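You operate a simulated robot arm through the tools that you are given. There is no shell and no other tool. Be economical: measure what you need, move in short steps, check, and stop when the job is done.

Carry out the task below with a simulated two-armed robot. There is one attempt and no reset: what you move stays moved.

Task
Take the rag from the checking end of the blue bench and lay it out flat on the top of the kitting bench.

Only the result counts: the job must be done as asked and must still hold three seconds after the hand-in. Knocking over, shifting, dropping, spilling or breaking anything else fails it.

Robot
Two 7-joint arms with two-finger parallel grippers on one trunk, on a base that drives. Base frame: it is fixed to the floor where the robot stands at the start and does not move with it; the origin is under the middle of the robot, x ahead of it, y to its left, z up. Readings come in m, rad, newtons and seconds.
The left shoulder is at the start at [0.07, 0.134, 1.076], the right one opposite. Places, roughly: top of the kitting bench [1.1, 1.9, 0.8]. Payload 1.57 kg a hand.
The TCP of each hand is the grasp point between the finger pads, 0.03 m short of the fingertips. In the tool frame z runs along the fingers and y along their closing line. The gripper opens to 0.08 m. The fingers are 0.017 m wide and 0.012 m thick; the gripper's body (0.04 by 0.082 m) begins 0.08 m behind the TCP.
Orientation is that of the tool frame in the base frame, as a unit quaternion [x, y, z, w]. With the fingers straight down and closing along the base's y, the tool's x points along the base's -x, its y along +y and its z along -z.

Tools
- The arms move only by the tool play_rows. It takes "left_commands", "right_commands" or both (then of equal length, played together; a hand with none holds still); each is a list that holds one entry, the list of rows, each a list of 7 numbers: the turn, a rotation vector about the tool's x, y, z in rad, then the shift along the tool's x, y, z in m, then the closure, from 0 (fully open) to 1 (shut). In form: [[[rx, ry, rz, tx, ty, tz, grip], ...]]. A call has 1 to 10 rows; each row is the pose to reach, as a shift and turn from the pose commanded when the call began, along the tool's axes at that moment. Each row takes 0.2 s and may step no farther than 0.05 m and 0.15 rad from the row before; otherwise, or with a gripper value out of range, the whole call is refused. Where a pose cannot be reached the arm comes as near as it can. A force on the tool above 40 N (or 10 N above the force at the start of the call, whichever is more), or a blocked arm, ends the call early, and 0.2 s more pass. The fingers move at their own pace (about 0.153 m/s each) and stop on an object; they squeeze with about 36 N. The grip force told is the motor's: it shows also when the fingers shut on nothing. Time passes only in rows, and 0.2 s behind the last, so rows that repeat a pose let the fingers close. It gives the time, the measured TCP pose, the force on the tool (base axes), the opening and the grip force at its end, in the units of the frame above (readings bear some noise).
- Cameras (640 x 400 px; columns grow to the right, rows downward): "scene" is now at [0.1257, -0.0121, 1.2849]; the picture's right is [-0.18, -0.98, 0.00], its down [-0.73, 0.13, -0.67] and it looks along [0.66, -0.12, -0.74] (base axes); focal length 255 px, centre (320, 200). "left" rides on the left gripper at [-0.032, 0, -0.078] in its tool frame; the picture's right is [0.00, -1.00, 0.00], its down [0.97, 0.00, -0.24] and it looks along [0.24, 0.00, 0.97] (tool axes); focal length 218 px, centre (320, 200). "right" rides on the right gripper at [-0.032, 0, -0.078] in its tool frame; the picture's right is [0.00, -1.00, 0.00], its down [0.97, 0.00, -0.24] and it looks along [0.24, 0.00, 0.97] (tool axes); focal length 218 px, centre (320, 200). There is no depth. A picture from a camera that has moved, and an enlarged one, comes with that camera's place and axes in the base frame and with its lens.
- grab_frame(camera): a new picture of that camera. The clock stands still meanwhile.
- move_column(by): slides the trunk up (or, below 0, down) by that many m; the arms and the scene camera ride with it, the base frame stays. It gives what a move gives, with no picture.
- roll_base(legs): drives the robot by 1 to 6 legs, each [ahead, left, turn to the left] in m, m and rad, along the robot's own axes; the way and the turn of a leg run together, so that a leg with both is an arc; at most 1.5 m and 3.142 rad a leg. The arms and the cameras ride along, it lands a little off, and it stops where it bumps. It gives what a move gives.
- aim_head(pan, tilt): turns the head with the scene camera to pan (to the left, within 1.501 rad either way) and tilt (down, from -0.506 to 1.204), counted from straight ahead of the robot. It gives what a move gives.
- zoom(camera, box): a new picture of the part [left, top, right, bottom] of that camera's present view, enlarged. The clock stands still meanwhile.
- hand_in(): hands the job in; it is judged then, once.

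Work in short steps. Places have to be worked out from the pictures, the camera data and where the tool is seen: move nearer, look again, correct. Check each grasp and each placing, and mend what went wrong. You have 120 turns and 88 pictures in all, those below and enlarged ones among them. Open the grippers and draw the arms clear of the work before you hand the job in, unless the task says otherwise; then end with one line.

The tools are called after "Emit:" by a JSON object that holds its "op" and its "data". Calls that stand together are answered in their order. play_rows: Moves the arms, as the interface text tells. Its arguments: {"type":"object","properties":{"left_commands":{"type":"array","items":{"type":"array","items":{"type":"array","items":{"type":"number"}}}},"right_commands":{"type":"array","items":{"type":"array","items":{"type":"array","items":{"type":"number"}}}}},"required":[]} The other tools are called the same way: move_column (by) slides the trunk up or down; roll_base (legs) drives the base; aim_head (pan, tilt) turns the head that bears the scene camera; grab_frame (camera) takes a picture; zoom (camera, box) takes an enlarged picture of a part of a camera's view; hand_in () hands the job in.

At the start:

```text
clock: 0.0
left_ee_pos: [0.5032, 0.1954, 0.9746]
left_tool_rot: [0.001, 1.0, 0.0, 0.0]
left_wrist_force: [0.0, -1.1, 0.5]
left_width: 0.0801
left_gripper_force: 0.0
right_ee_pos: [0.4811, -0.2431, 0.998]
right_tool_rot: [0.0, 1.0, 0.0, 0.0]
right_wrist_force: [-0.7, 0.1, 0.2]
right_width: 0.0803
right_gripper_force: 0.2
trunk travel left (down, up): [-0.65, 0.29]
robot x, y, heading: [0.0045, -0.0009, -0.003]
head pan, tilt: [-0.18, 0.833]
```

scene: 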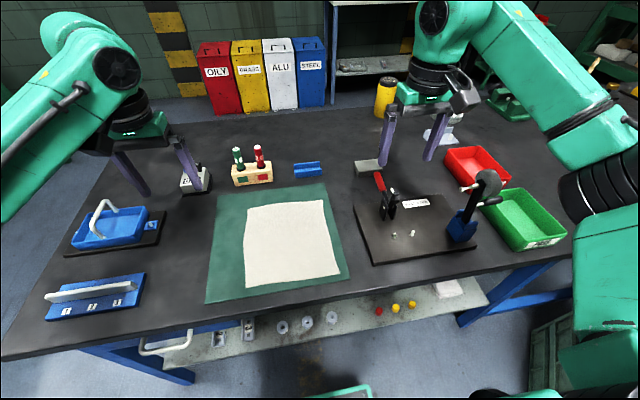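
right: 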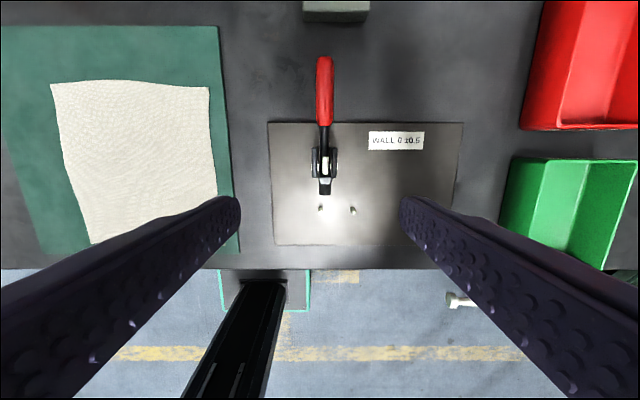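
left: 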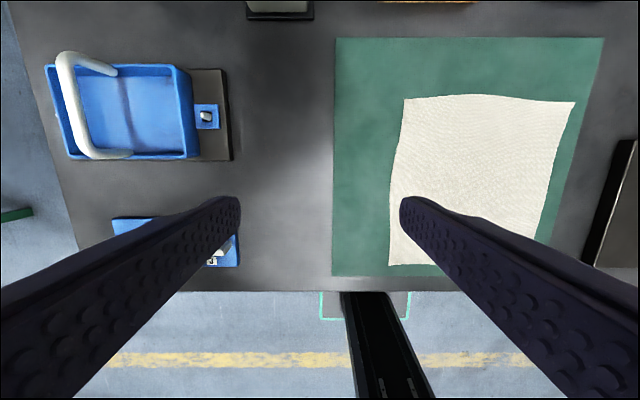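

The pale cloth on the green mat looks like the rag, but "the checking end" needs verifying. I look around first, to the left where the kitting bench should be.

Emit:
{"op": "aim_head", "data": {"pan": 1.0, "tilt": 0.35}}

Emit:
{"op": "grab_frame", "data": {"camera": "scene"}}

Emit:
{"op": "aim_head", "data": {"pan": -0.9, "tilt": 0.4}}

Emit:
{"op": "grab_frame", "data": {"camera": "scene"}}

```text
clock: 1.4
left_ee_pos: [0.5024, 0.1961, 0.9744]
left_tool_rot: [-0.001, 1.0, 0.0, 0.0]
left_wrist_force: [0.5, 0.3, 0.5]
left_width: 0.0798
left_gripper_force: 0.0
right_ee_pos: [0.4804, -0.2436, 0.9981]
right_tool_rot: [0.0, 1.0, -0.001, 0.0]
right_wrist_force: [-0.4, 0.0, -0.7]
right_width: 0.0799
right_gripper_force: 0.0
trunk travel left (down, up): [-0.65, 0.29]
robot x, y, heading: [-0.0009, 0.0009, 0.002]
head pan, tilt: [1.0, 0.351]
```

```text
84 pictures are left
camera scene: at [0.0983, 0.0804, 1.3271], right [0.84, -0.54, 0.0], down [-0.19, -0.29, -0.94], along [0.51, 0.79, -0.34], focal length 255 px, centre (320, 200)
```

scene: 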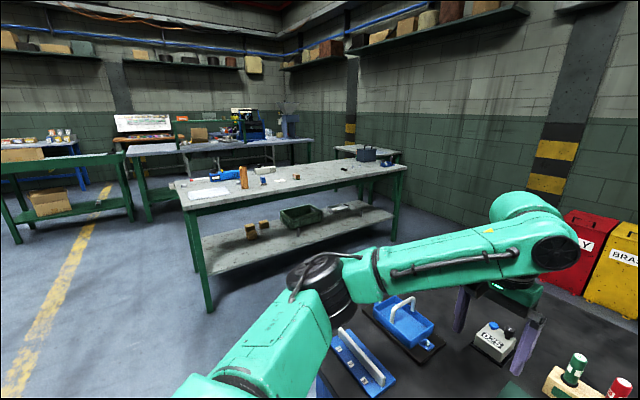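

```text
clock: 3.3
left_ee_pos: [0.5047, 0.1946, 0.9746]
left_tool_rot: [0.0, 1.0, 0.001, -0.001]
left_wrist_force: [0.2, 0.3, 0.7]
left_width: 0.0801
left_gripper_force: 0.0
right_ee_pos: [0.4806, -0.244, 0.9976]
right_tool_rot: [0.0, 1.0, 0.0, 0.0]
right_wrist_force: [0.0, -0.2, -0.3]
right_width: 0.0799
right_gripper_force: 0.2
trunk travel left (down, up): [-0.65, 0.29]
robot x, y, heading: [-0.0004, 0.0007, 0.0]
head pan, tilt: [-0.901, 0.4]
```

```text
83 pictures are left
camera scene: at [0.1056, -0.0705, 1.3226], right [-0.78, -0.62, 0.0], down [-0.24, 0.3, -0.92], along [0.57, -0.72, -0.39], focal length 255 px, centre (320, 200)
```

scene: 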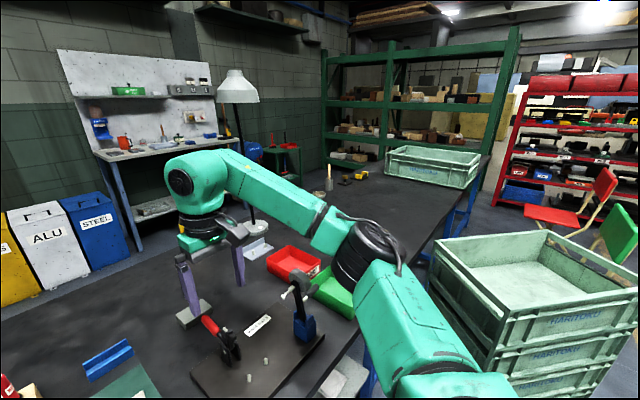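

The kitting bench is the green-framed one at upper left. I zoom there to find free space, and check the far right of the blue bench for other rags.

Emit:
{"op": "zoom", "data": {"camera": "scene", "box": [160, 140, 500, 352]}}

Emit:
{"op": "aim_head", "data": {"pan": 1.0, "tilt": 0.35}}

Emit:
{"op": "zoom", "data": {"camera": "scene", "box": [160, 130, 420, 292]}}

Emit:
{"op": "aim_head", "data": {"pan": 0.0, "tilt": 0.9}}

Emit:
{"op": "grab_frame", "data": {"camera": "scene"}}

```text
1.88 times, centred on (330, 246) of scene
camera zoom: at [0.1056, -0.0705, 1.3226], right [-0.78, -0.62, 0.0], down [-0.24, 0.3, -0.92], along [0.57, -0.72, -0.39], focal length 479 px, centre (301, 113)
```

zoom: 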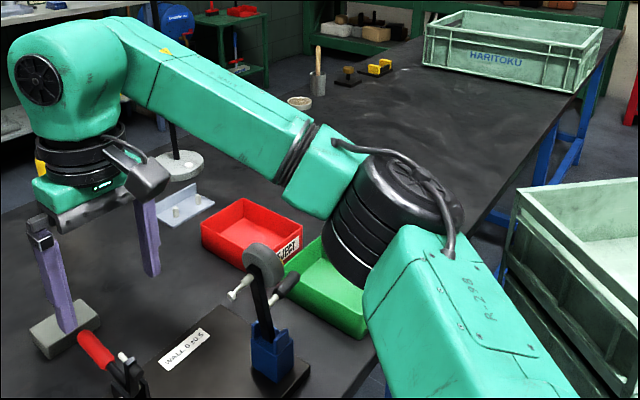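

```text
clock: 5.1
left_ee_pos: [0.5034, 0.1952, 0.974]
left_tool_rot: [0.001, 1.0, 0.0, 0.0]
left_wrist_force: [0.0, -0.3, -0.1]
left_width: 0.08
left_gripper_force: 0.0
right_ee_pos: [0.4818, -0.2441, 0.9984]
right_tool_rot: [0.001, 1.0, 0.001, 0.0]
right_wrist_force: [0.0, -0.1, 0.5]
right_width: 0.0796
right_gripper_force: 0.0
trunk travel left (down, up): [-0.65, 0.29]
robot x, y, heading: [0.0018, 0.0004, 0.0]
head pan, tilt: [1.0, 0.351]
```

```text
2.46 times, centred on (290, 211) of scene
camera zoom: at [0.0983, 0.0804, 1.3272], right [0.84, -0.54, 0.0], down [-0.19, -0.29, -0.94], along [0.51, 0.79, -0.34], focal length 627 px, centre (394, 173)
```

zoom: 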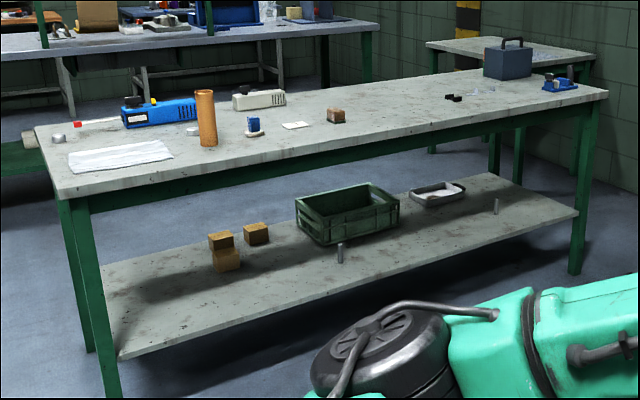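

```text
clock: 6.4
left_ee_pos: [0.5028, 0.1952, 0.9747]
left_tool_rot: [0.0, 1.0, 0.0, 0.0]
left_wrist_force: [0.2, -0.3, 0.4]
left_width: 0.0796
left_gripper_force: 0.1
right_ee_pos: [0.4822, -0.2453, 0.9977]
right_tool_rot: [0.001, 1.0, 0.0, 0.0]
right_wrist_force: [0.4, 0.0, -0.1]
right_width: 0.08
right_gripper_force: 0.0
trunk travel left (down, up): [-0.65, 0.29]
robot x, y, heading: [0.0022, -0.0011, 0.0]
head pan, tilt: [0.0, 0.901]
```

```text
80 pictures are left
camera scene: at [0.1235, 0.0022, 1.2796], right [0.0, -1.0, 0.0], down [-0.78, 0.0, -0.62], along [0.62, 0.0, -0.78], focal length 255 px, centre (320, 200)
```

scene: 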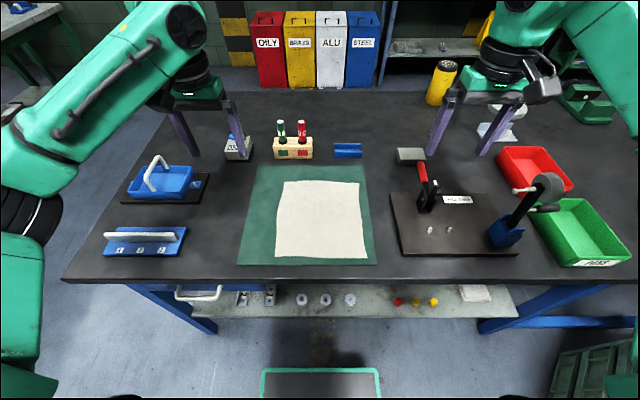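

Only one rag is visible on the blue bench: the cloth on the green mat, corners about (0.40, ±0.108) near and (0.635, ±0.11) far. The kitting bench has free space around (1.25, 1.78). I plan to pinch both near corners with closing lines along x; first I rotate the grippers ±90° up high.

Emit:
{"op": "play_rows", "data": {"left_commands": [[[0, 0, -0.15, 0, 0, 0, 0], [0, 0, -0.3, 0, 0, 0, 0], [0, 0, -0.45, 0, 0, 0, 0], [0, 0, -0.6, 0, 0, 0, 0], [0, 0, -0.75, 0, 0, 0, 0], [0, 0, -0.9, 0, 0, 0, 0], [0, 0, -1.05, 0, 0, 0, 0], [0, 0, -1.2, 0, 0, 0, 0], [0, 0, -1.35, 0, 0, 0, 0], [0, 0, -1.5, 0, 0, 0, 0]]], "right_commands": [[[0, 0, 0.15, 0, 0, 0, 0], [0, 0, 0.3, 0, 0, 0, 0], [0, 0, 0.45, 0, 0, 0, 0], [0, 0, 0.6, 0, 0, 0, 0], [0, 0, 0.75, 0, 0, 0, 0], [0, 0, 0.9, 0, 0, 0, 0], [0, 0, 1.05, 0, 0, 0, 0], [0, 0, 1.2, 0, 0, 0, 0], [0, 0, 1.35, 0, 0, 0, 0], [0, 0, 1.5, 0, 0, 0, 0]]]}}

```text
clock: 8.6
left_ee_pos: [0.5034, 0.1957, 0.9749]
left_tool_rot: [-0.682, 0.731, 0.0, -0.001]
left_wrist_force: [0.3, -0.9, 0.7]
left_width: 0.0799
left_gripper_force: 0.0
right_ee_pos: [0.481, -0.244, 0.9998]
right_tool_rot: [0.683, 0.731, 0.001, 0.0]
right_wrist_force: [-0.1, 0.0, -0.3]
right_width: 0.0802
right_gripper_force: 0.2
trunk travel left (down, up): [-0.65, 0.29]
robot x, y, heading: [-0.0013, -0.0031, 0.001]
head pan, tilt: [0.0, 0.901]
```

Both rotated. Move above the near corners with fingers half closed (about 4 cm opening), z 0.90, and finish the rotation.

Emit:
{"op": "play_rows", "data": {"left_commands": [[[0, 0, -0.07, 0.0205, 0.0182, 0.015, 0.2], [0, 0, -0.07, 0.041, 0.0364, 0.03, 0.4], [0, 0, -0.07, 0.0615, 0.0546, 0.045, 0.5], [0, 0, -0.07, 0.082, 0.0728, 0.06, 0.5], [0, 0, -0.07, 0.1026, 0.091, 0.075, 0.5]]], "right_commands": [[[0, 0, 0.07, 0.03, -0.015, 0.02, 0.2], [0, 0, 0.07, 0.06, -0.03, 0.04, 0.4], [0, 0, 0.07, 0.09, -0.045, 0.06, 0.5], [0, 0, 0.07, 0.12, -0.06, 0.08, 0.5], [0, 0, 0.07, 0.1496, -0.0758, 0.1, 0.5]]]}}

Emit:
{"op": "grab_frame", "data": {"camera": "scene"}}

Emit:
{"op": "grab_frame", "data": {"camera": "left"}}

Emit:
{"op": "grab_frame", "data": {"camera": "right"}}

```text
clock: 9.8
left_ee_pos: [0.4068, 0.0989, 0.899]
left_tool_rot: [0.707, -0.707, 0.0, 0.0]
left_wrist_force: [-0.5, 0.1, -0.8]
left_width: 0.0401
left_gripper_force: 0.0
right_ee_pos: [0.3948, -0.1009, 0.8977]
right_tool_rot: [0.707, 0.707, -0.001, -0.001]
right_wrist_force: [0.2, 0.7, 0.7]
right_width: 0.04
right_gripper_force: 0.1
trunk travel left (down, up): [-0.65, 0.29]
robot x, y, heading: [0.0001, 0.0043, -0.002]
head pan, tilt: [0.0, 0.901]
```

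```text
79 pictures are left
camera scene: at [0.1233, 0.0023, 1.2797], right [0.0, -1.0, 0.0], down [-0.78, 0.0, -0.62], along [0.62, 0.0, -0.78], focal length 255 px, centre (320, 200)
```

scene: 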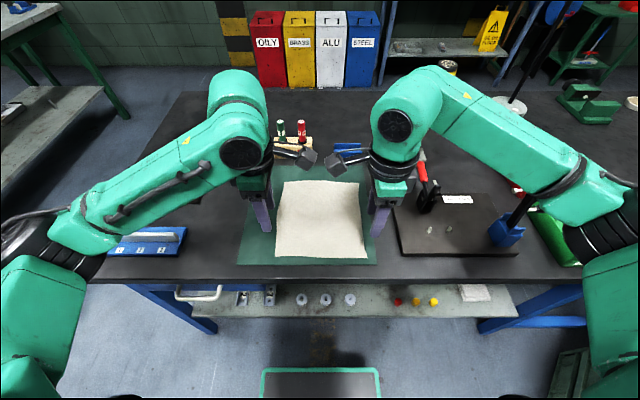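

```text
78 pictures are left
camera left: at [0.4063, 0.1325, 0.977], right [1.0, 0.0, 0.0], down [0.0, -0.97, 0.24], along [0.0, -0.24, -0.97], focal length 218 px, centre (320, 200)
```

left: 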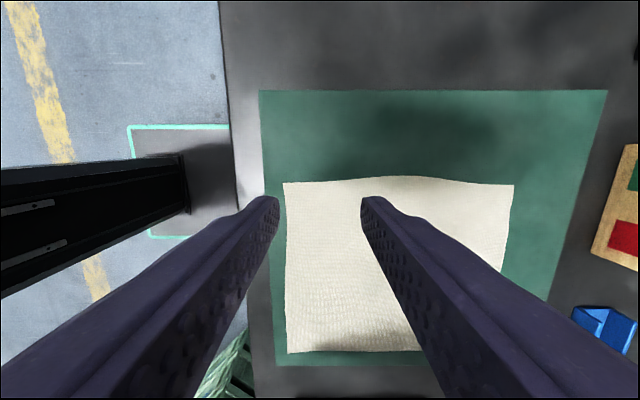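

```text
77 pictures are left
camera right: at [0.3968, -0.1324, 0.9759], right [-1.0, 0.0, 0.0], down [0.0, 0.97, 0.24], along [0.0, 0.24, -0.97], focal length 218 px, centre (320, 200)
```

right: 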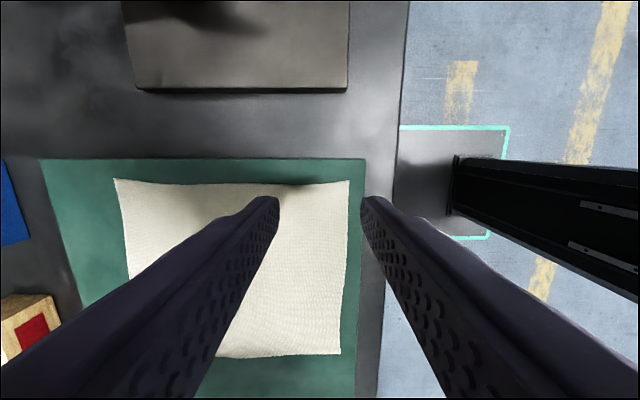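

Comparing wrist and scene views, all agree if the mat surface is at z ≈ 0.77 (not 0.725), giving near rag corners at about (0.373, 0.099) and (0.368, -0.100). I align and descend to tips ~0.785, then look.

Emit:
{"op": "play_rows", "data": {"left_commands": [[[0, 0, 0, 0.006, 0.014, 0.03, 0.5], [0, 0, 0, 0.012, 0.028, 0.06, 0.5], [0, 0, 0, 0.012, 0.028, 0.084, 0.5]]], "right_commands": [[[0, 0, 0, 0.006, -0.011, 0.03, 0.5], [0, 0, 0, 0.013, -0.022, 0.06, 0.5], [0, 0, 0, 0.013, -0.022, 0.083, 0.5]]]}}

Emit:
{"op": "grab_frame", "data": {"camera": "left"}}

Emit:
{"op": "grab_frame", "data": {"camera": "right"}}

```text
clock: 10.3
left_ee_pos: [0.3888, 0.0953, 0.8584]
left_tool_rot: [0.712, -0.703, -0.002, -0.004]
left_wrist_force: [1.4, 1.7, 1.6]
left_width: 0.0398
left_gripper_force: 0.1
right_ee_pos: [0.3794, -0.0956, 0.8532]
right_tool_rot: [0.71, 0.704, -0.005, 0.003]
right_wrist_force: [-1.5, -2.3, -1.2]
right_width: 0.0402
right_gripper_force: 0.0
trunk travel left (down, up): [-0.65, 0.29]
robot x, y, heading: [0.001, -0.0009, -0.004]
head pan, tilt: [0.0, 0.901]
stopped in row 2 (left hand): the force on the tool passed its limit (the readings are from after the stop); the commanded pose is now the measured one
```

```text
76 pictures are left
camera left: at [0.3881, 0.128, 0.9364], right [1.0, 0.01, 0.0], down [0.01, -0.97, 0.23], along [0.01, -0.23, -0.97], focal length 218 px, centre (320, 200)
```

left: 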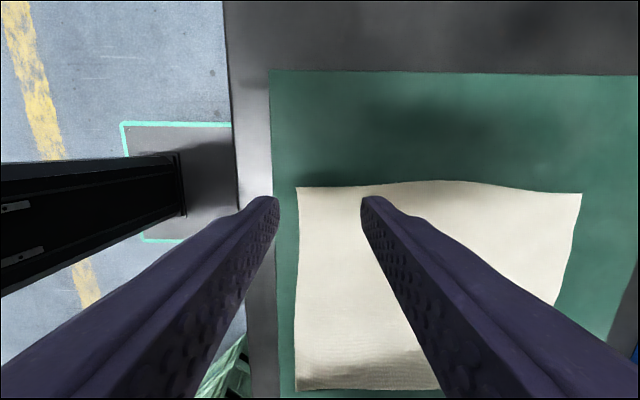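

```text
75 pictures are left
camera right: at [0.3814, -0.1271, 0.9321], right [-1.0, 0.01, 0.0], down [0.01, 0.97, 0.23], along [0.0, 0.23, -0.97], focal length 218 px, centre (320, 200)
```

right: 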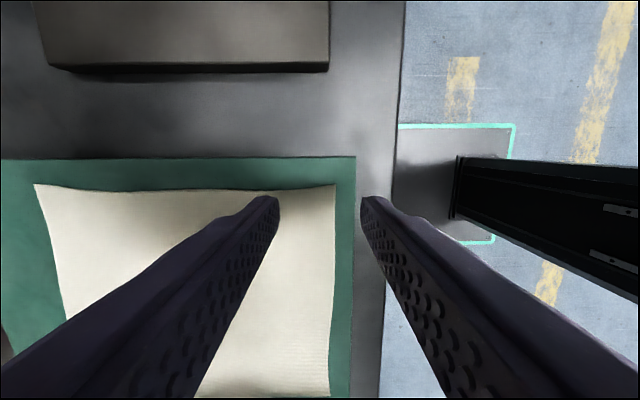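

Both hands felt a push apart (left +y, right -y): probably wrist parts touching each other, not the bench. I check the scene.

Emit:
{"op": "zoom", "data": {"camera": "scene", "box": [200, 50, 440, 270]}}

```text
1.82 times, centred on (320, 160) of scene
camera zoom: at [0.1233, 0.0021, 1.2797], right [0.0, -1.0, 0.0], down [-0.78, 0.0, -0.62], along [0.62, 0.0, -0.78], focal length 463 px, centre (320, 273)
```

zoom: 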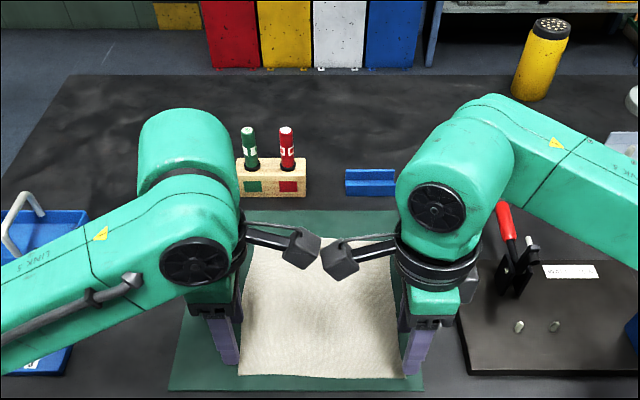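

Yes: the wrist protrusions touch. I back out slightly and rotate both hands back by 45°, which gives a diagonal corner pinch and swings the protrusions apart.

Emit:
{"op": "play_rows", "data": {"left_commands": [[[0, 0, 0, -0.02, 0, 0, 0.5], [0, 0, 0.15, -0.03, 0.005, 0, 0.5], [0, 0, 0.3, -0.03, 0.01, 0, 0.5], [0, 0, 0.45, -0.02, 0.015, 0, 0.5], [0, 0, 0.6, -0.01, 0.015, 0, 0.5], [0, 0, 0.75, 0, 0.015, 0, 0.5], [0, 0, 0.785, 0.001, 0.015, 0, 0.5]]], "right_commands": [[[0, 0, 0, -0.02, 0, 0, 0.5], [0, 0, -0.15, -0.03, -0.003, 0, 0.5], [0, 0, -0.3, -0.03, -0.005, 0, 0.5], [0, 0, -0.45, -0.02, -0.005, 0, 0.5], [0, 0, -0.6, -0.01, -0.005, 0, 0.5], [0, 0, -0.75, 0, -0.005, 0, 0.5], [0, 0, -0.785, 0, -0.005, 0, 0.5]]]}}

Emit:
{"op": "grab_frame", "data": {"camera": "scene"}}

Emit:
{"op": "grab_frame", "data": {"camera": "left"}}

Emit:
{"op": "grab_frame", "data": {"camera": "right"}}

```text
clock: 11.9
left_ee_pos: [0.372, 0.094, 0.8571]
left_tool_rot: [-0.388, 0.922, 0.003, 0.004]
left_wrist_force: [0.0, 0.1, -1.1]
left_width: 0.04
left_gripper_force: 0.0
right_ee_pos: [0.3752, -0.0953, 0.854]
right_tool_rot: [0.385, 0.923, -0.004, 0.001]
right_wrist_force: [0.2, -0.8, 0.1]
right_width: 0.04
right_gripper_force: 0.1
trunk travel left (down, up): [-0.65, 0.29]
robot x, y, heading: [-0.0004, 0.0011, -0.003]
head pan, tilt: [0.0, 0.901]
```

```text
73 pictures are left
camera scene: at [0.1233, 0.002, 1.2796], right [0.0, -1.0, 0.0], down [-0.78, 0.0, -0.62], along [0.62, 0.0, -0.78], focal length 255 px, centre (320, 200)
```

scene: 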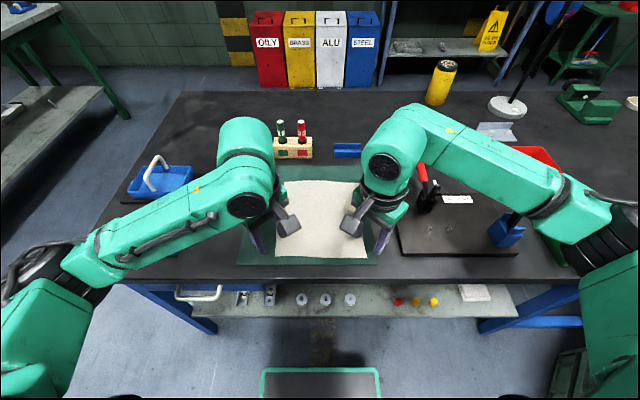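

```text
72 pictures are left
camera left: at [0.3957, 0.1176, 0.9359], right [0.72, -0.7, 0.0], down [-0.68, -0.7, 0.23], along [-0.17, -0.16, -0.97], focal length 218 px, centre (320, 200)
```

left: 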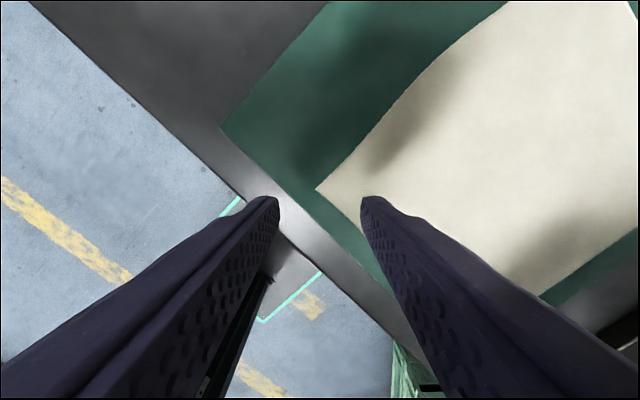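

```text
71 pictures are left
camera right: at [0.3998, -0.117, 0.932], right [-0.71, -0.7, 0.01], down [-0.68, 0.69, 0.24], along [-0.17, 0.16, -0.97], focal length 218 px, centre (320, 200)
```

right: 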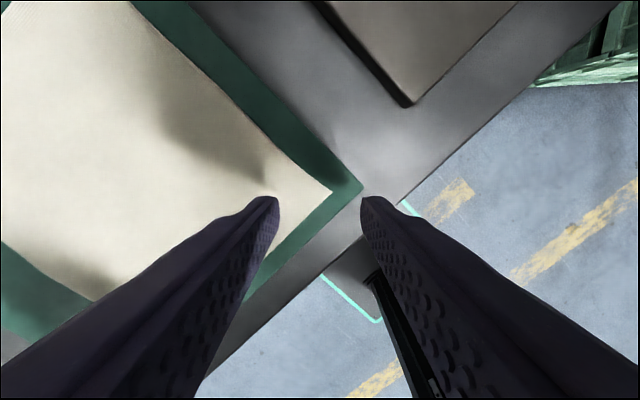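

The hands are clear of each other and both pinches straddle the corners. Descend in small steps to the mat.

Emit:
{"op": "play_rows", "data": {"left_commands": [[[0, 0, 0, -0.002, -0.002, 0.02, 0.5], [0, 0, 0, -0.002, -0.002, 0.035, 0.5], [0, 0, 0, -0.002, -0.002, 0.045, 0.5], [0, 0, 0, -0.002, -0.002, 0.049, 0.5], [0, 0, 0, -0.002, -0.002, 0.053, 0.5]]], "right_commands": [[[0, 0, 0, -0.001, -0.003, 0.02, 0.5], [0, 0, 0, -0.001, -0.003, 0.032, 0.5], [0, 0, 0, -0.001, -0.003, 0.042, 0.5], [0, 0, 0, -0.001, -0.003, 0.046, 0.5], [0, 0, 0, -0.001, -0.003, 0.05, 0.5]]]}}

```text
clock: 13.1
left_ee_pos: [0.375, 0.094, 0.8047]
left_tool_rot: [-0.39, 0.921, 0.004, 0.003]
left_wrist_force: [-0.7, -0.5, 0.9]
left_width: 0.04
left_gripper_force: 0.0
right_ee_pos: [0.3716, -0.1001, 0.8063]
right_tool_rot: [0.386, 0.922, -0.004, 0.002]
right_wrist_force: [2.0, -2.4, 11.7]
right_width: 0.0401
right_gripper_force: 0.6
trunk travel left (down, up): [-0.65, 0.29]
robot x, y, heading: [0.0025, -0.0005, -0.001]
head pan, tilt: [0.0, 0.901]
```

Right touches (11.7 N) with tips at ≈0.776; left is about there. Look before closing.

Emit:
{"op": "zoom", "data": {"camera": "left", "box": [200, 120, 440, 270]}}

Emit:
{"op": "zoom", "data": {"camera": "right", "box": [200, 120, 440, 270]}}

```text
2.67 times, centred on (320, 195) of left
camera zoom: at [0.3979, 0.1189, 0.8835], right [0.72, -0.7, 0.0], down [-0.68, -0.7, 0.23], along [-0.16, -0.16, -0.97], focal length 582 px, centre (320, 213)
```

zoom: 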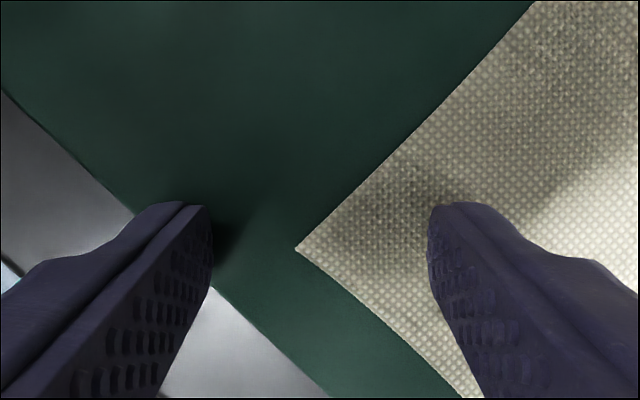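

```text
2.67 times, centred on (320, 195) of right
camera zoom: at [0.3969, -0.1217, 0.8837], right [-0.71, -0.7, 0.01], down [-0.68, 0.69, 0.23], along [-0.17, 0.16, -0.97], focal length 582 px, centre (320, 213)
```

zoom: 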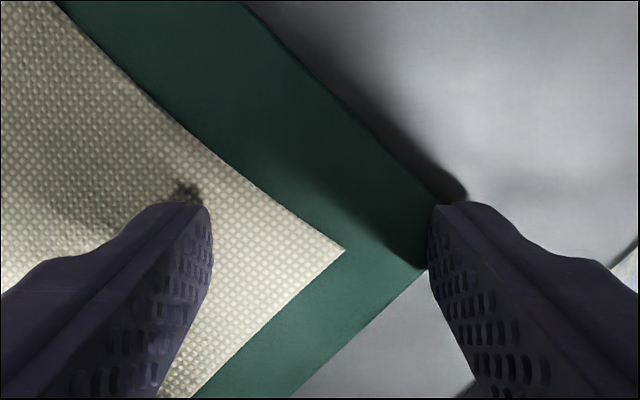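

Both straddle the corners well. Left goes down a few mm more, then both close.

Emit:
{"op": "play_rows", "data": {"left_commands": [[[0, 0, 0, 0, 0, 0.003, 0.5], [0, 0, 0, 0, 0, 0.003, 0.7], [0, 0, 0, 0, 0, 0.003, 0.85], [0, 0, 0, 0, 0, 0.003, 1], [0, 0, 0, 0, 0, 0.003, 1], [0, 0, 0, 0, 0, 0.003, 1]]], "right_commands": [[[0, 0, 0, 0, 0, 0, 0.5], [0, 0, 0, 0, 0, 0, 0.7], [0, 0, 0, 0, 0, 0, 0.85], [0, 0, 0, 0, 0, 0, 1], [0, 0, 0, 0, 0, 0, 1], [0, 0, 0, 0, 0, 0, 1]]]}}

Emit:
{"op": "grab_frame", "data": {"camera": "left"}}

Emit:
{"op": "grab_frame", "data": {"camera": "right"}}

```text
clock: 14.2
left_ee_pos: [0.3777, 0.0934, 0.8036]
left_tool_rot: [-0.389, 0.921, -0.004, 0.008]
left_wrist_force: [1.1, -5.6, 9.6]
left_width: 0.0017
left_gripper_force: 23.9
right_ee_pos: [0.3724, -0.1003, 0.8059]
right_tool_rot: [0.386, 0.922, -0.003, 0.001]
right_wrist_force: [0.0, -2.6, 8.3]
right_width: 0.0
right_gripper_force: 21.2
trunk travel left (down, up): [-0.65, 0.29]
robot x, y, heading: [-0.0013, 0.0007, -0.005]
head pan, tilt: [0.0, 0.901]
stopped in row 5 (left hand): the force on the tool passed its limit (the readings are from after the stop); the commanded pose is now the measured one
```

```text
68 pictures are left
camera left: at [0.399, 0.1163, 0.8831], right [0.72, -0.7, 0.01], down [-0.68, -0.7, 0.23], along [-0.15, -0.17, -0.97], focal length 218 px, centre (320, 200)
```

left: 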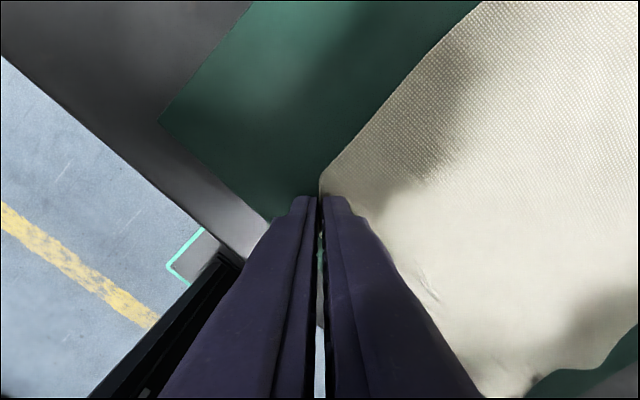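

```text
67 pictures are left
camera right: at [0.3961, -0.1222, 0.8836], right [-0.71, -0.7, 0.0], down [-0.68, 0.69, 0.24], along [-0.17, 0.17, -0.97], focal length 218 px, centre (320, 200)
```

right: 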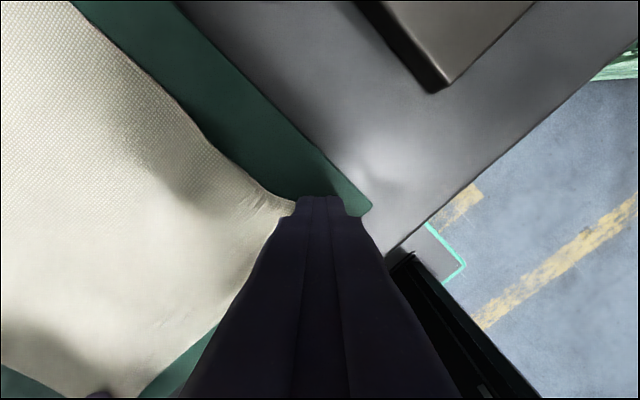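

Left appears to hold cloth (1.7 mm), right reads 0. Lift 3 cm and look.

Emit:
{"op": "play_rows", "data": {"left_commands": [[[0, 0, 0, 0, 0, -0.01, 1], [0, 0, 0, 0, 0, -0.02, 1], [0, 0, 0, 0, 0, -0.03, 1]]], "right_commands": [[[0, 0, 0, 0, 0, -0.01, 1], [0, 0, 0, 0, 0, -0.02, 1], [0, 0, 0, 0, 0, -0.03, 1]]]}}

Emit:
{"op": "grab_frame", "data": {"camera": "left"}}

Emit:
{"op": "grab_frame", "data": {"camera": "right"}}

```text
clock: 15.0
left_ee_pos: [0.3772, 0.0942, 0.8338]
left_tool_rot: [-0.389, 0.921, 0.0, 0.006]
left_wrist_force: [-0.1, 0.3, -0.3]
left_width: 0.0013
left_gripper_force: 23.0
right_ee_pos: [0.3734, -0.0993, 0.8345]
right_tool_rot: [0.386, 0.923, -0.004, -0.001]
right_wrist_force: [0.5, 0.4, -0.6]
right_width: 0.0001
right_gripper_force: 21.4
trunk travel left (down, up): [-0.65, 0.29]
robot x, y, heading: [0.0024, -0.0001, -0.002]
head pan, tilt: [0.0, 0.901]
```

```text
66 pictures are left
camera left: at [0.3997, 0.1186, 0.9112], right [0.72, -0.7, 0.0], down [-0.68, -0.7, 0.23], along [-0.16, -0.17, -0.97], focal length 218 px, centre (320, 200)
```

left: 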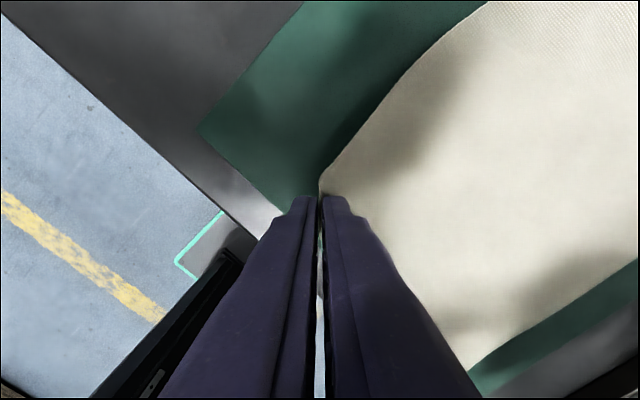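

```text
65 pictures are left
camera right: at [0.3973, -0.1213, 0.9122], right [-0.71, -0.7, 0.01], down [-0.68, 0.69, 0.24], along [-0.17, 0.16, -0.97], focal length 218 px, centre (320, 200)
```

right: 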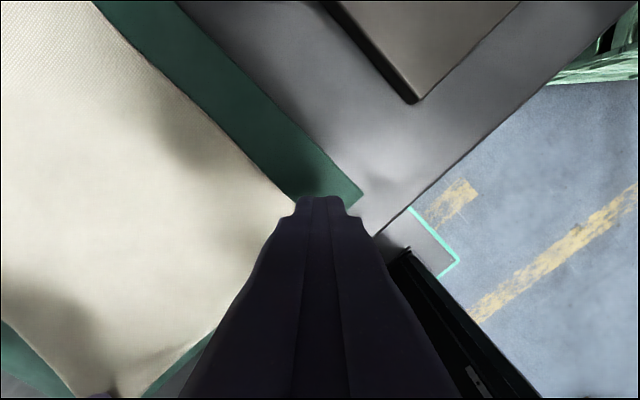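

Left holds its corner; right missed. I open the right, look where its corner lies.

Emit:
{"op": "play_rows", "data": {"right_commands": [[[0, 0, 0, 0, 0, 0, 0.5], [0, 0, 0, 0, 0, 0, 0.5]]]}}

Emit:
{"op": "zoom", "data": {"camera": "right", "box": [160, 100, 480, 300]}}

```text
clock: 15.6
left_ee_pos: [0.3769, 0.0945, 0.8329]
left_tool_rot: [-0.389, 0.921, -0.001, 0.006]
left_wrist_force: [-0.3, -0.2, 0.0]
left_width: 0.0014
left_gripper_force: 23.7
right_ee_pos: [0.3724, -0.0998, 0.8352]
right_tool_rot: [0.386, 0.922, -0.004, 0.001]
right_wrist_force: [-0.3, -0.6, -0.3]
right_width: 0.0401
right_gripper_force: 0.1
trunk travel left (down, up): [-0.65, 0.29]
robot x, y, heading: [0.0009, 0.0, -0.002]
head pan, tilt: [0.0, 0.901]
```

```text
2.00 times, centred on (320, 200) of right
camera zoom: at [0.3973, -0.1216, 0.9123], right [-0.71, -0.7, 0.01], down [-0.68, 0.69, 0.24], along [-0.17, 0.16, -0.97], focal length 436 px, centre (320, 200)
```

zoom: 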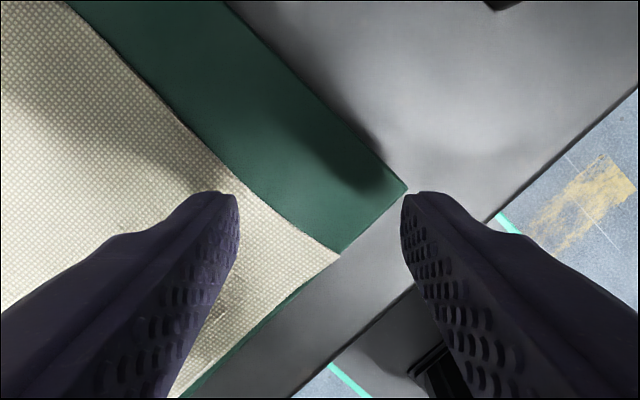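

The right corner moved slightly to about (0.355, -0.091). Move the right hand over it, press a bit more and close again.

Emit:
{"op": "play_rows", "data": {"right_commands": [[[0, 0, 0, 0.018, 0.006, 0, 0.5], [0, 0, 0, 0.018, 0.006, 0.02, 0.5], [0, 0, 0, 0.018, 0.006, 0.028, 0.5], [0, 0, 0, 0.018, 0.006, 0.031, 0.5], [0, 0, 0, 0.018, 0.006, 0.034, 0.5], [0, 0, 0, 0.018, 0.006, 0.034, 0.5]]]}}

Emit:
{"op": "zoom", "data": {"camera": "right", "box": [160, 100, 480, 300]}}

```text
clock: 16.9
left_ee_pos: [0.3767, 0.095, 0.835]
left_tool_rot: [-0.389, 0.921, 0.0, 0.006]
left_wrist_force: [0.5, -0.7, -0.3]
left_width: 0.0018
left_gripper_force: 23.3
right_ee_pos: [0.3654, -0.0811, 0.8059]
right_tool_rot: [0.386, 0.923, 0.002, 0.004]
right_wrist_force: [-4.8, -2.6, 20.6]
right_width: 0.0359
right_gripper_force: 0.1
trunk travel left (down, up): [-0.65, 0.29]
robot x, y, heading: [0.0005, -0.0016, -0.002]
head pan, tilt: [0.0, 0.901]
stopped in row 6 (right hand): the force on the tool passed its limit (the readings are from after the stop); the commanded pose is now the measured one
```

```text
2.00 times, centred on (320, 200) of right
camera zoom: at [0.3892, -0.1035, 0.8833], right [-0.71, -0.7, -0.01], down [-0.68, 0.69, 0.23], along [-0.16, 0.17, -0.97], focal length 436 px, centre (320, 200)
```

zoom: 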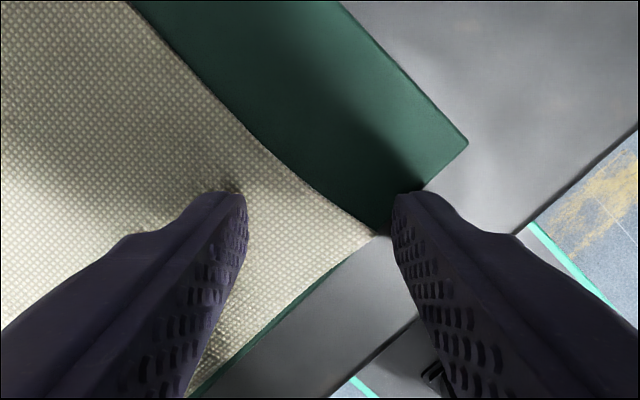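

Corner is well between the pads with ~20 N of press. Close now.

Emit:
{"op": "play_rows", "data": {"right_commands": [[[0, 0, 0, 0, 0, 0, 0.7], [0, 0, 0, 0, 0, 0, 0.85], [0, 0, 0, 0, 0, 0, 1], [0, 0, 0, 0, 0, 0, 1], [0, 0, 0, 0, 0, 0, 1]]]}}

Emit:
{"op": "zoom", "data": {"camera": "right", "box": [160, 100, 480, 300]}}

```text
clock: 18.1
left_ee_pos: [0.3756, 0.0951, 0.8349]
left_tool_rot: [-0.389, 0.921, -0.003, 0.007]
left_wrist_force: [-0.4, -5.0, -1.0]
left_width: 0.0018
left_gripper_force: 23.2
right_ee_pos: [0.3655, -0.0805, 0.8043]
right_tool_rot: [0.387, 0.922, 0.003, 0.005]
right_wrist_force: [9.1, 8.3, 35.1]
right_width: 0.0018
right_gripper_force: 23.5
trunk travel left (down, up): [-0.65, 0.29]
robot x, y, heading: [-0.0019, -0.0017, 0.0]
head pan, tilt: [0.0, 0.901]
```

```text
2.00 times, centred on (320, 200) of right
camera zoom: at [0.3896, -0.1025, 0.8835], right [-0.71, -0.7, -0.01], down [-0.68, 0.69, 0.23], along [-0.16, 0.17, -0.97], focal length 436 px, centre (320, 200)
```

zoom: 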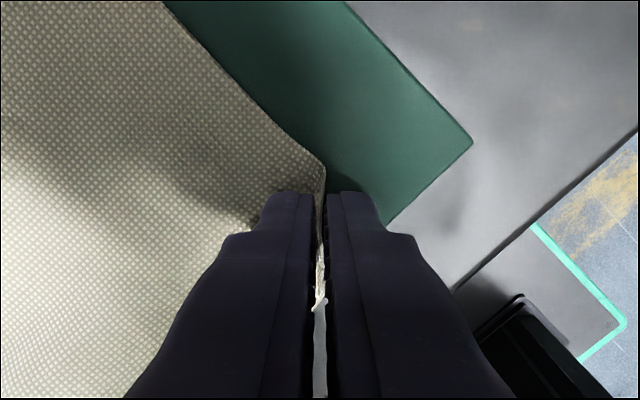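

Right now clearly holds the cloth (1.8 mm). Lift right to the left hand's height, then both together, and check.

Emit:
{"op": "play_rows", "data": {"left_commands": [[[0, 0, 0, 0, 0, 0, 1], [0, 0, 0, 0, 0, 0, 1], [0, 0, 0, 0, 0, 0, 1], [0, 0, 0, 0, 0, -0.03, 1], [0, 0, 0, 0, 0, -0.06, 1], [0, 0, 0, 0, 0, -0.09, 1]]], "right_commands": [[[0, 0, 0, 0, 0, -0.01, 1], [0, 0, 0, 0, 0, -0.02, 1], [0, 0, 0, 0, 0, -0.03, 1], [0, 0, 0, 0, 0, -0.06, 1], [0, 0, 0, 0, 0, -0.09, 1], [0, 0, 0, 0, 0, -0.12, 1]]]}}

Emit:
{"op": "grab_frame", "data": {"camera": "scene"}}

```text
clock: 19.5
left_ee_pos: [0.3748, 0.0959, 0.924]
left_tool_rot: [-0.389, 0.921, 0.0, 0.006]
left_wrist_force: [-0.3, -1.8, -0.5]
left_width: 0.0015
left_gripper_force: 23.5
right_ee_pos: [0.365, -0.0825, 0.9237]
right_tool_rot: [0.387, 0.922, 0.0, 0.004]
right_wrist_force: [0.0, 1.7, 0.8]
right_width: 0.0016
right_gripper_force: 23.9
trunk travel left (down, up): [-0.65, 0.29]
robot x, y, heading: [0.0018, -0.0026, 0.002]
head pan, tilt: [0.0, 0.901]
```

```text
61 pictures are left
camera scene: at [0.1231, 0.0019, 1.2796], right [0.0, -1.0, 0.0], down [-0.78, 0.0, -0.62], along [0.62, 0.0, -0.78], focal length 255 px, centre (320, 200)
```

scene: 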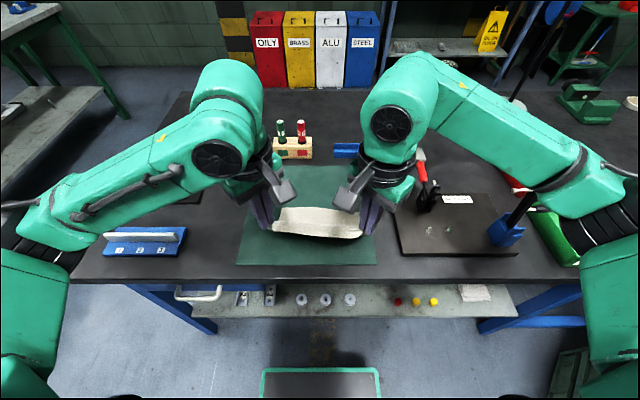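

Both corners held and the cloth hangs between. Raise the trunk 0.2 m so the rag clears the bench.

Emit:
{"op": "move_column", "data": {"by": 0.2}}

Emit:
{"op": "grab_frame", "data": {"camera": "scene"}}

```text
clock: 21.7
left_ee_pos: [0.3759, 0.0951, 1.1234]
left_tool_rot: [-0.389, 0.921, -0.001, 0.005]
left_wrist_force: [-0.6, -2.9, 0.1]
left_width: 0.0016
left_gripper_force: 23.3
right_ee_pos: [0.3655, -0.0816, 1.1236]
right_tool_rot: [0.386, 0.922, 0.001, 0.004]
right_wrist_force: [0.4, 2.5, 0.2]
right_width: 0.0015
right_gripper_force: 23.2
trunk travel left (down, up): [-0.85, 0.09]
robot x, y, heading: [-0.0003, -0.002, 0.001]
head pan, tilt: [0.0, 0.901]
```

```text
60 pictures are left
camera scene: at [0.1238, 0.0018, 1.4796], right [0.0, -1.0, 0.0], down [-0.78, 0.0, -0.62], along [0.62, 0.0, -0.78], focal length 255 px, centre (320, 200)
```

scene: 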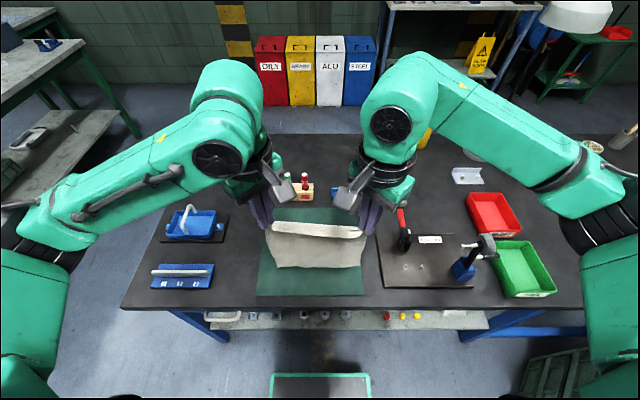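

Rag hangs taut and clear. Back off, strafe left into the aisle and turn to face the kitting bench.

Emit:
{"op": "roll_base", "data": {"legs": [[-0.3, 0, 0], [0, 1.15, 0], [0, 0, 1.571]]}}

Emit:
{"op": "aim_head", "data": {"pan": -0.7, "tilt": 0.6}}

Emit:
{"op": "grab_frame", "data": {"camera": "scene"}}

```text
clock: 32.9
left_ee_pos: [-0.4128, 1.5091, 1.1243]
left_tool_rot: [0.929, -0.37, -0.004, -0.004]
left_wrist_force: [1.9, 0.5, -1.0]
left_width: 0.0017
left_gripper_force: 23.6
right_ee_pos: [-0.2363, 1.4997, 1.1235]
right_tool_rot: [-0.385, 0.923, 0.002, 0.001]
right_wrist_force: [-2.2, 0.3, 0.9]
right_width: 0.0018
right_gripper_force: 23.8
trunk travel left (down, up): [-0.85, 0.09]
robot x, y, heading: [-0.3121, 1.1386, 1.584]
head pan, tilt: [0.0, 0.901]
```

```text
clock: 34.0
left_ee_pos: [-0.4135, 1.5077, 1.1235]
left_tool_rot: [0.929, -0.371, -0.003, -0.004]
left_wrist_force: [2.5, -0.2, -0.4]
left_width: 0.0017
left_gripper_force: 23.8
right_ee_pos: [-0.2343, 1.5002, 1.1242]
right_tool_rot: [-0.385, 0.923, 0.003, 0.002]
right_wrist_force: [-1.5, 0.2, -0.3]
right_width: 0.0012
right_gripper_force: 23.5
trunk travel left (down, up): [-0.85, 0.09]
robot x, y, heading: [-0.3144, 1.1339, 1.589]
head pan, tilt: [-0.7, 0.6]
```

```text
59 pictures are left
camera scene: at [-0.26, 1.2547, 1.5044], right [0.77, -0.63, 0.0], down [-0.36, -0.44, -0.82], along [0.52, 0.64, -0.57], focal length 255 px, centre (320, 200)
```

scene: 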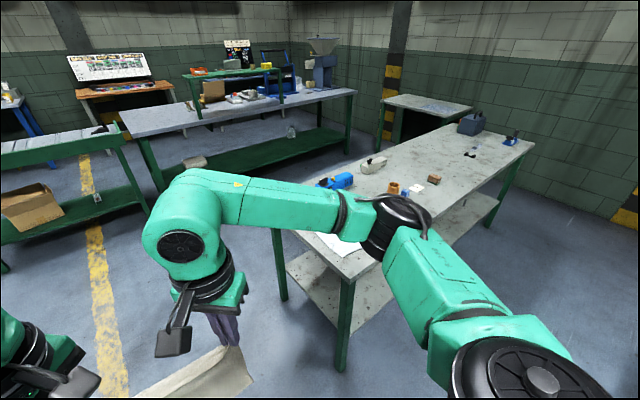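

Heading 1.589, y 1.134; the aisle to the right is clear. Strafe right 1.58 m to stand in front of the free area of the kitting bench, straightening the heading.

Emit:
{"op": "roll_base", "data": {"legs": [[0, 0, -0.017], [0, -0.8, 0], [0, -0.78, 0]]}}

Emit:
{"op": "aim_head", "data": {"pan": 0.0, "tilt": 0.8}}

Emit:
{"op": "grab_frame", "data": {"camera": "scene"}}

```text
clock: 42.4
left_ee_pos: [1.1885, 1.4861, 1.1241]
left_tool_rot: [0.923, -0.385, -0.004, -0.004]
left_wrist_force: [1.6, 0.8, -1.0]
left_width: 0.0018
left_gripper_force: 23.3
right_ee_pos: [1.3649, 1.472, 1.1236]
right_tool_rot: [-0.37, 0.929, 0.002, 0.004]
right_wrist_force: [-1.6, 0.2, -0.2]
right_width: 0.0015
right_gripper_force: 23.4
trunk travel left (down, up): [-0.85, 0.09]
robot x, y, heading: [1.2773, 1.1099, 1.552]
head pan, tilt: [-0.7, 0.6]
```

```text
clock: 43.5
left_ee_pos: [1.1895, 1.4872, 1.1238]
left_tool_rot: [0.923, -0.385, -0.002, -0.005]
left_wrist_force: [0.9, 0.8, 0.6]
left_width: 0.0018
left_gripper_force: 22.9
right_ee_pos: [1.3643, 1.4731, 1.1231]
right_tool_rot: [-0.37, 0.929, 0.002, 0.001]
right_wrist_force: [-1.9, -0.8, -0.1]
right_width: 0.0015
right_gripper_force: 23.1
trunk travel left (down, up): [-0.85, 0.09]
robot x, y, heading: [1.2763, 1.108, 1.548]
head pan, tilt: [0.0, 0.799]
```

```text
58 pictures are left
camera scene: at [1.2765, 1.2422, 1.4875], right [1.0, -0.02, 0.0], down [-0.02, -0.72, -0.7], along [0.01, 0.7, -0.72], focal length 255 px, centre (320, 200)
```

scene: 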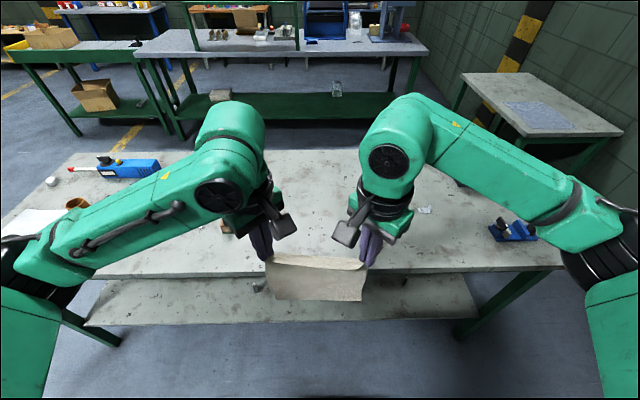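

Combining views, the kitting bench top is at z ≈ 0.78 with near edge y ≈ 1.625; the free patch is in front of me. Advance 0.15 m and straighten.

Emit:
{"op": "roll_base", "data": {"legs": [[0, 0, 0.021], [0.15, 0, 0]]}}

Emit:
{"op": "grab_frame", "data": {"camera": "scene"}}

```text
clock: 45.2
left_ee_pos: [1.1798, 1.633, 1.1246]
left_tool_rot: [0.927, -0.375, -0.004, -0.005]
left_wrist_force: [2.0, -0.4, -1.1]
left_width: 0.0014
left_gripper_force: 23.2
right_ee_pos: [1.3575, 1.6226, 1.1244]
right_tool_rot: [-0.381, 0.925, 0.003, 0.002]
right_wrist_force: [-1.6, 0.7, 0.6]
right_width: 0.0015
right_gripper_force: 23.7
trunk travel left (down, up): [-0.85, 0.09]
robot x, y, heading: [1.2765, 1.2569, 1.576]
head pan, tilt: [0.0, 0.799]
```

```text
57 pictures are left
camera scene: at [1.2733, 1.3889, 1.4879], right [1.0, 0.0, 0.0], down [0.0, -0.72, -0.7], along [0.0, 0.7, -0.72], focal length 255 px, centre (320, 200)
```

scene: 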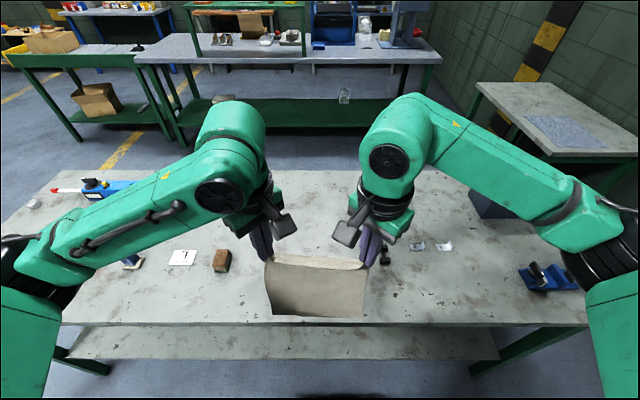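

Free patch confirmed (box at x≈0.96, small black parts at x≈1.49). Extend both hands forward to y≈1.85 at height.

Emit:
{"op": "play_rows", "data": {"left_commands": [[[0, 0, 0, -0.019, -0.0195, 0, 1], [0, 0, 0, -0.038, -0.039, 0, 1], [0, 0, 0, -0.057, -0.0585, 0, 1], [0, 0, 0, -0.0755, -0.078, 0, 1], [0, 0, 0, -0.0945, -0.0975, 0, 1], [0, 0, 0, -0.113, -0.117, 0, 1], [0, 0, 0, -0.132, -0.1365, 0, 1], [0, 0, 0, -0.151, -0.156, 0, 1]]], "right_commands": [[[0, 0, 0, -0.02, 0.02, 0, 1], [0, 0, 0, -0.04, 0.04, 0, 1], [0, 0, 0, -0.06, 0.06, 0, 1], [0, 0, 0, -0.08, 0.08, 0, 1], [0, 0, 0, -0.1, 0.1, 0, 1], [0, 0, 0, -0.12, 0.12, 0, 1], [0, 0, 0, -0.14, 0.14, 0, 1], [0, 0, 0, -0.16, 0.161, 0, 1]]]}}

Emit:
{"op": "move_column", "data": {"by": -0.1}}

Emit:
{"op": "grab_frame", "data": {"camera": "scene"}}

```text
clock: 47.0
left_ee_pos: [1.1796, 1.8531, 1.1253]
left_tool_rot: [0.926, -0.377, -0.003, -0.004]
left_wrist_force: [0.4, -1.0, -0.1]
left_width: 0.0017
left_gripper_force: 23.5
right_ee_pos: [1.3535, 1.853, 1.1246]
right_tool_rot: [-0.382, 0.924, 0.002, 0.003]
right_wrist_force: [-0.5, 0.3, -0.2]
right_width: 0.0013
right_gripper_force: 23.5
trunk travel left (down, up): [-0.85, 0.09]
robot x, y, heading: [1.2742, 1.2598, 1.574]
head pan, tilt: [0.0, 0.799]
```

```text
clock: 48.4
left_ee_pos: [1.1801, 1.852, 1.0258]
left_tool_rot: [0.927, -0.376, -0.004, -0.005]
left_wrist_force: [0.8, 0.9, -0.5]
left_width: 0.0016
left_gripper_force: 23.3
right_ee_pos: [1.3565, 1.8516, 1.0255]
right_tool_rot: [-0.38, 0.925, 0.002, 0.001]
right_wrist_force: [-1.2, 0.2, 0.5]
right_width: 0.0013
right_gripper_force: 22.8
trunk travel left (down, up): [-0.75, 0.19]
robot x, y, heading: [1.2749, 1.2573, 1.57]
head pan, tilt: [0.0, 0.799]
```

```text
56 pictures are left
camera scene: at [1.2734, 1.3922, 1.3876], right [1.0, 0.0, 0.0], down [0.0, -0.72, -0.7], along [0.0, 0.7, -0.72], focal length 255 px, centre (320, 200)
```

scene: 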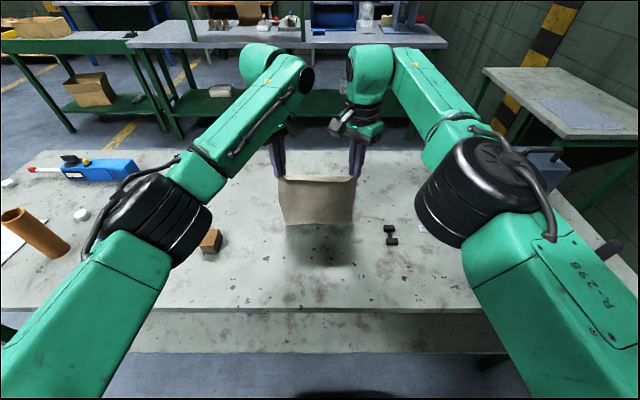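

The rag's lower edge hangs about 3 cm above the top at y≈1.85. Lower 3 cm to touch, then draw back and down at ~45° to lay it out; half the way first.

Emit:
{"op": "play_rows", "data": {"left_commands": [[[0, 0, 0, 0, 0, 0.015, 1], [0, 0, 0, 0, 0, 0.03, 1], [0, 0, 0, 0.0139, 0.0144, 0.046, 1], [0, 0, 0, 0.0278, 0.0288, 0.063, 1], [0, 0, 0, 0.0417, 0.0432, 0.08, 1], [0, 0, 0, 0.0556, 0.0576, 0.097, 1]]], "right_commands": [[[0, 0, 0, 0, 0, 0.015, 1], [0, 0, 0, 0, 0, 0.03, 1], [0, 0, 0, 0.0141, -0.0142, 0.046, 1], [0, 0, 0, 0.0282, -0.0284, 0.063, 1], [0, 0, 0, 0.0423, -0.0426, 0.08, 1], [0, 0, 0, 0.0564, -0.0568, 0.097, 1]]]}}

Emit:
{"op": "grab_frame", "data": {"camera": "scene"}}

```text
clock: 49.8
left_ee_pos: [1.1807, 1.7722, 0.9285]
left_tool_rot: [0.927, -0.375, -0.003, -0.005]
left_wrist_force: [0.4, 0.5, -0.9]
left_width: 0.0018
left_gripper_force: 23.1
right_ee_pos: [1.3571, 1.7735, 0.9273]
right_tool_rot: [-0.38, 0.925, 0.003, 0.001]
right_wrist_force: [-0.6, -0.2, 0.9]
right_width: 0.0016
right_gripper_force: 23.4
trunk travel left (down, up): [-0.75, 0.19]
robot x, y, heading: [1.2772, 1.2596, 1.57]
head pan, tilt: [0.0, 0.799]
```

```text
55 pictures are left
camera scene: at [1.2739, 1.3915, 1.3877], right [1.0, 0.0, 0.0], down [0.0, -0.72, -0.7], along [0.0, 0.7, -0.72], focal length 255 px, centre (320, 200)
```

scene: 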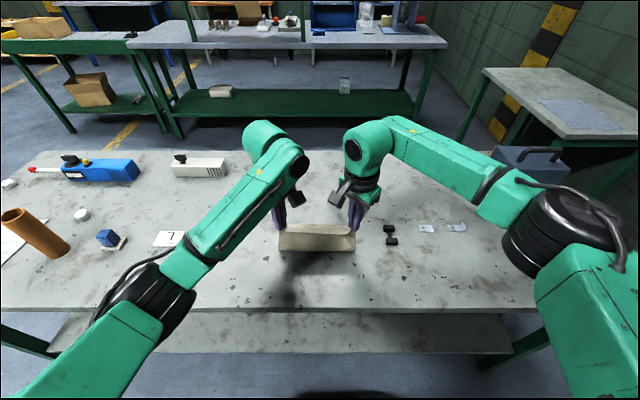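

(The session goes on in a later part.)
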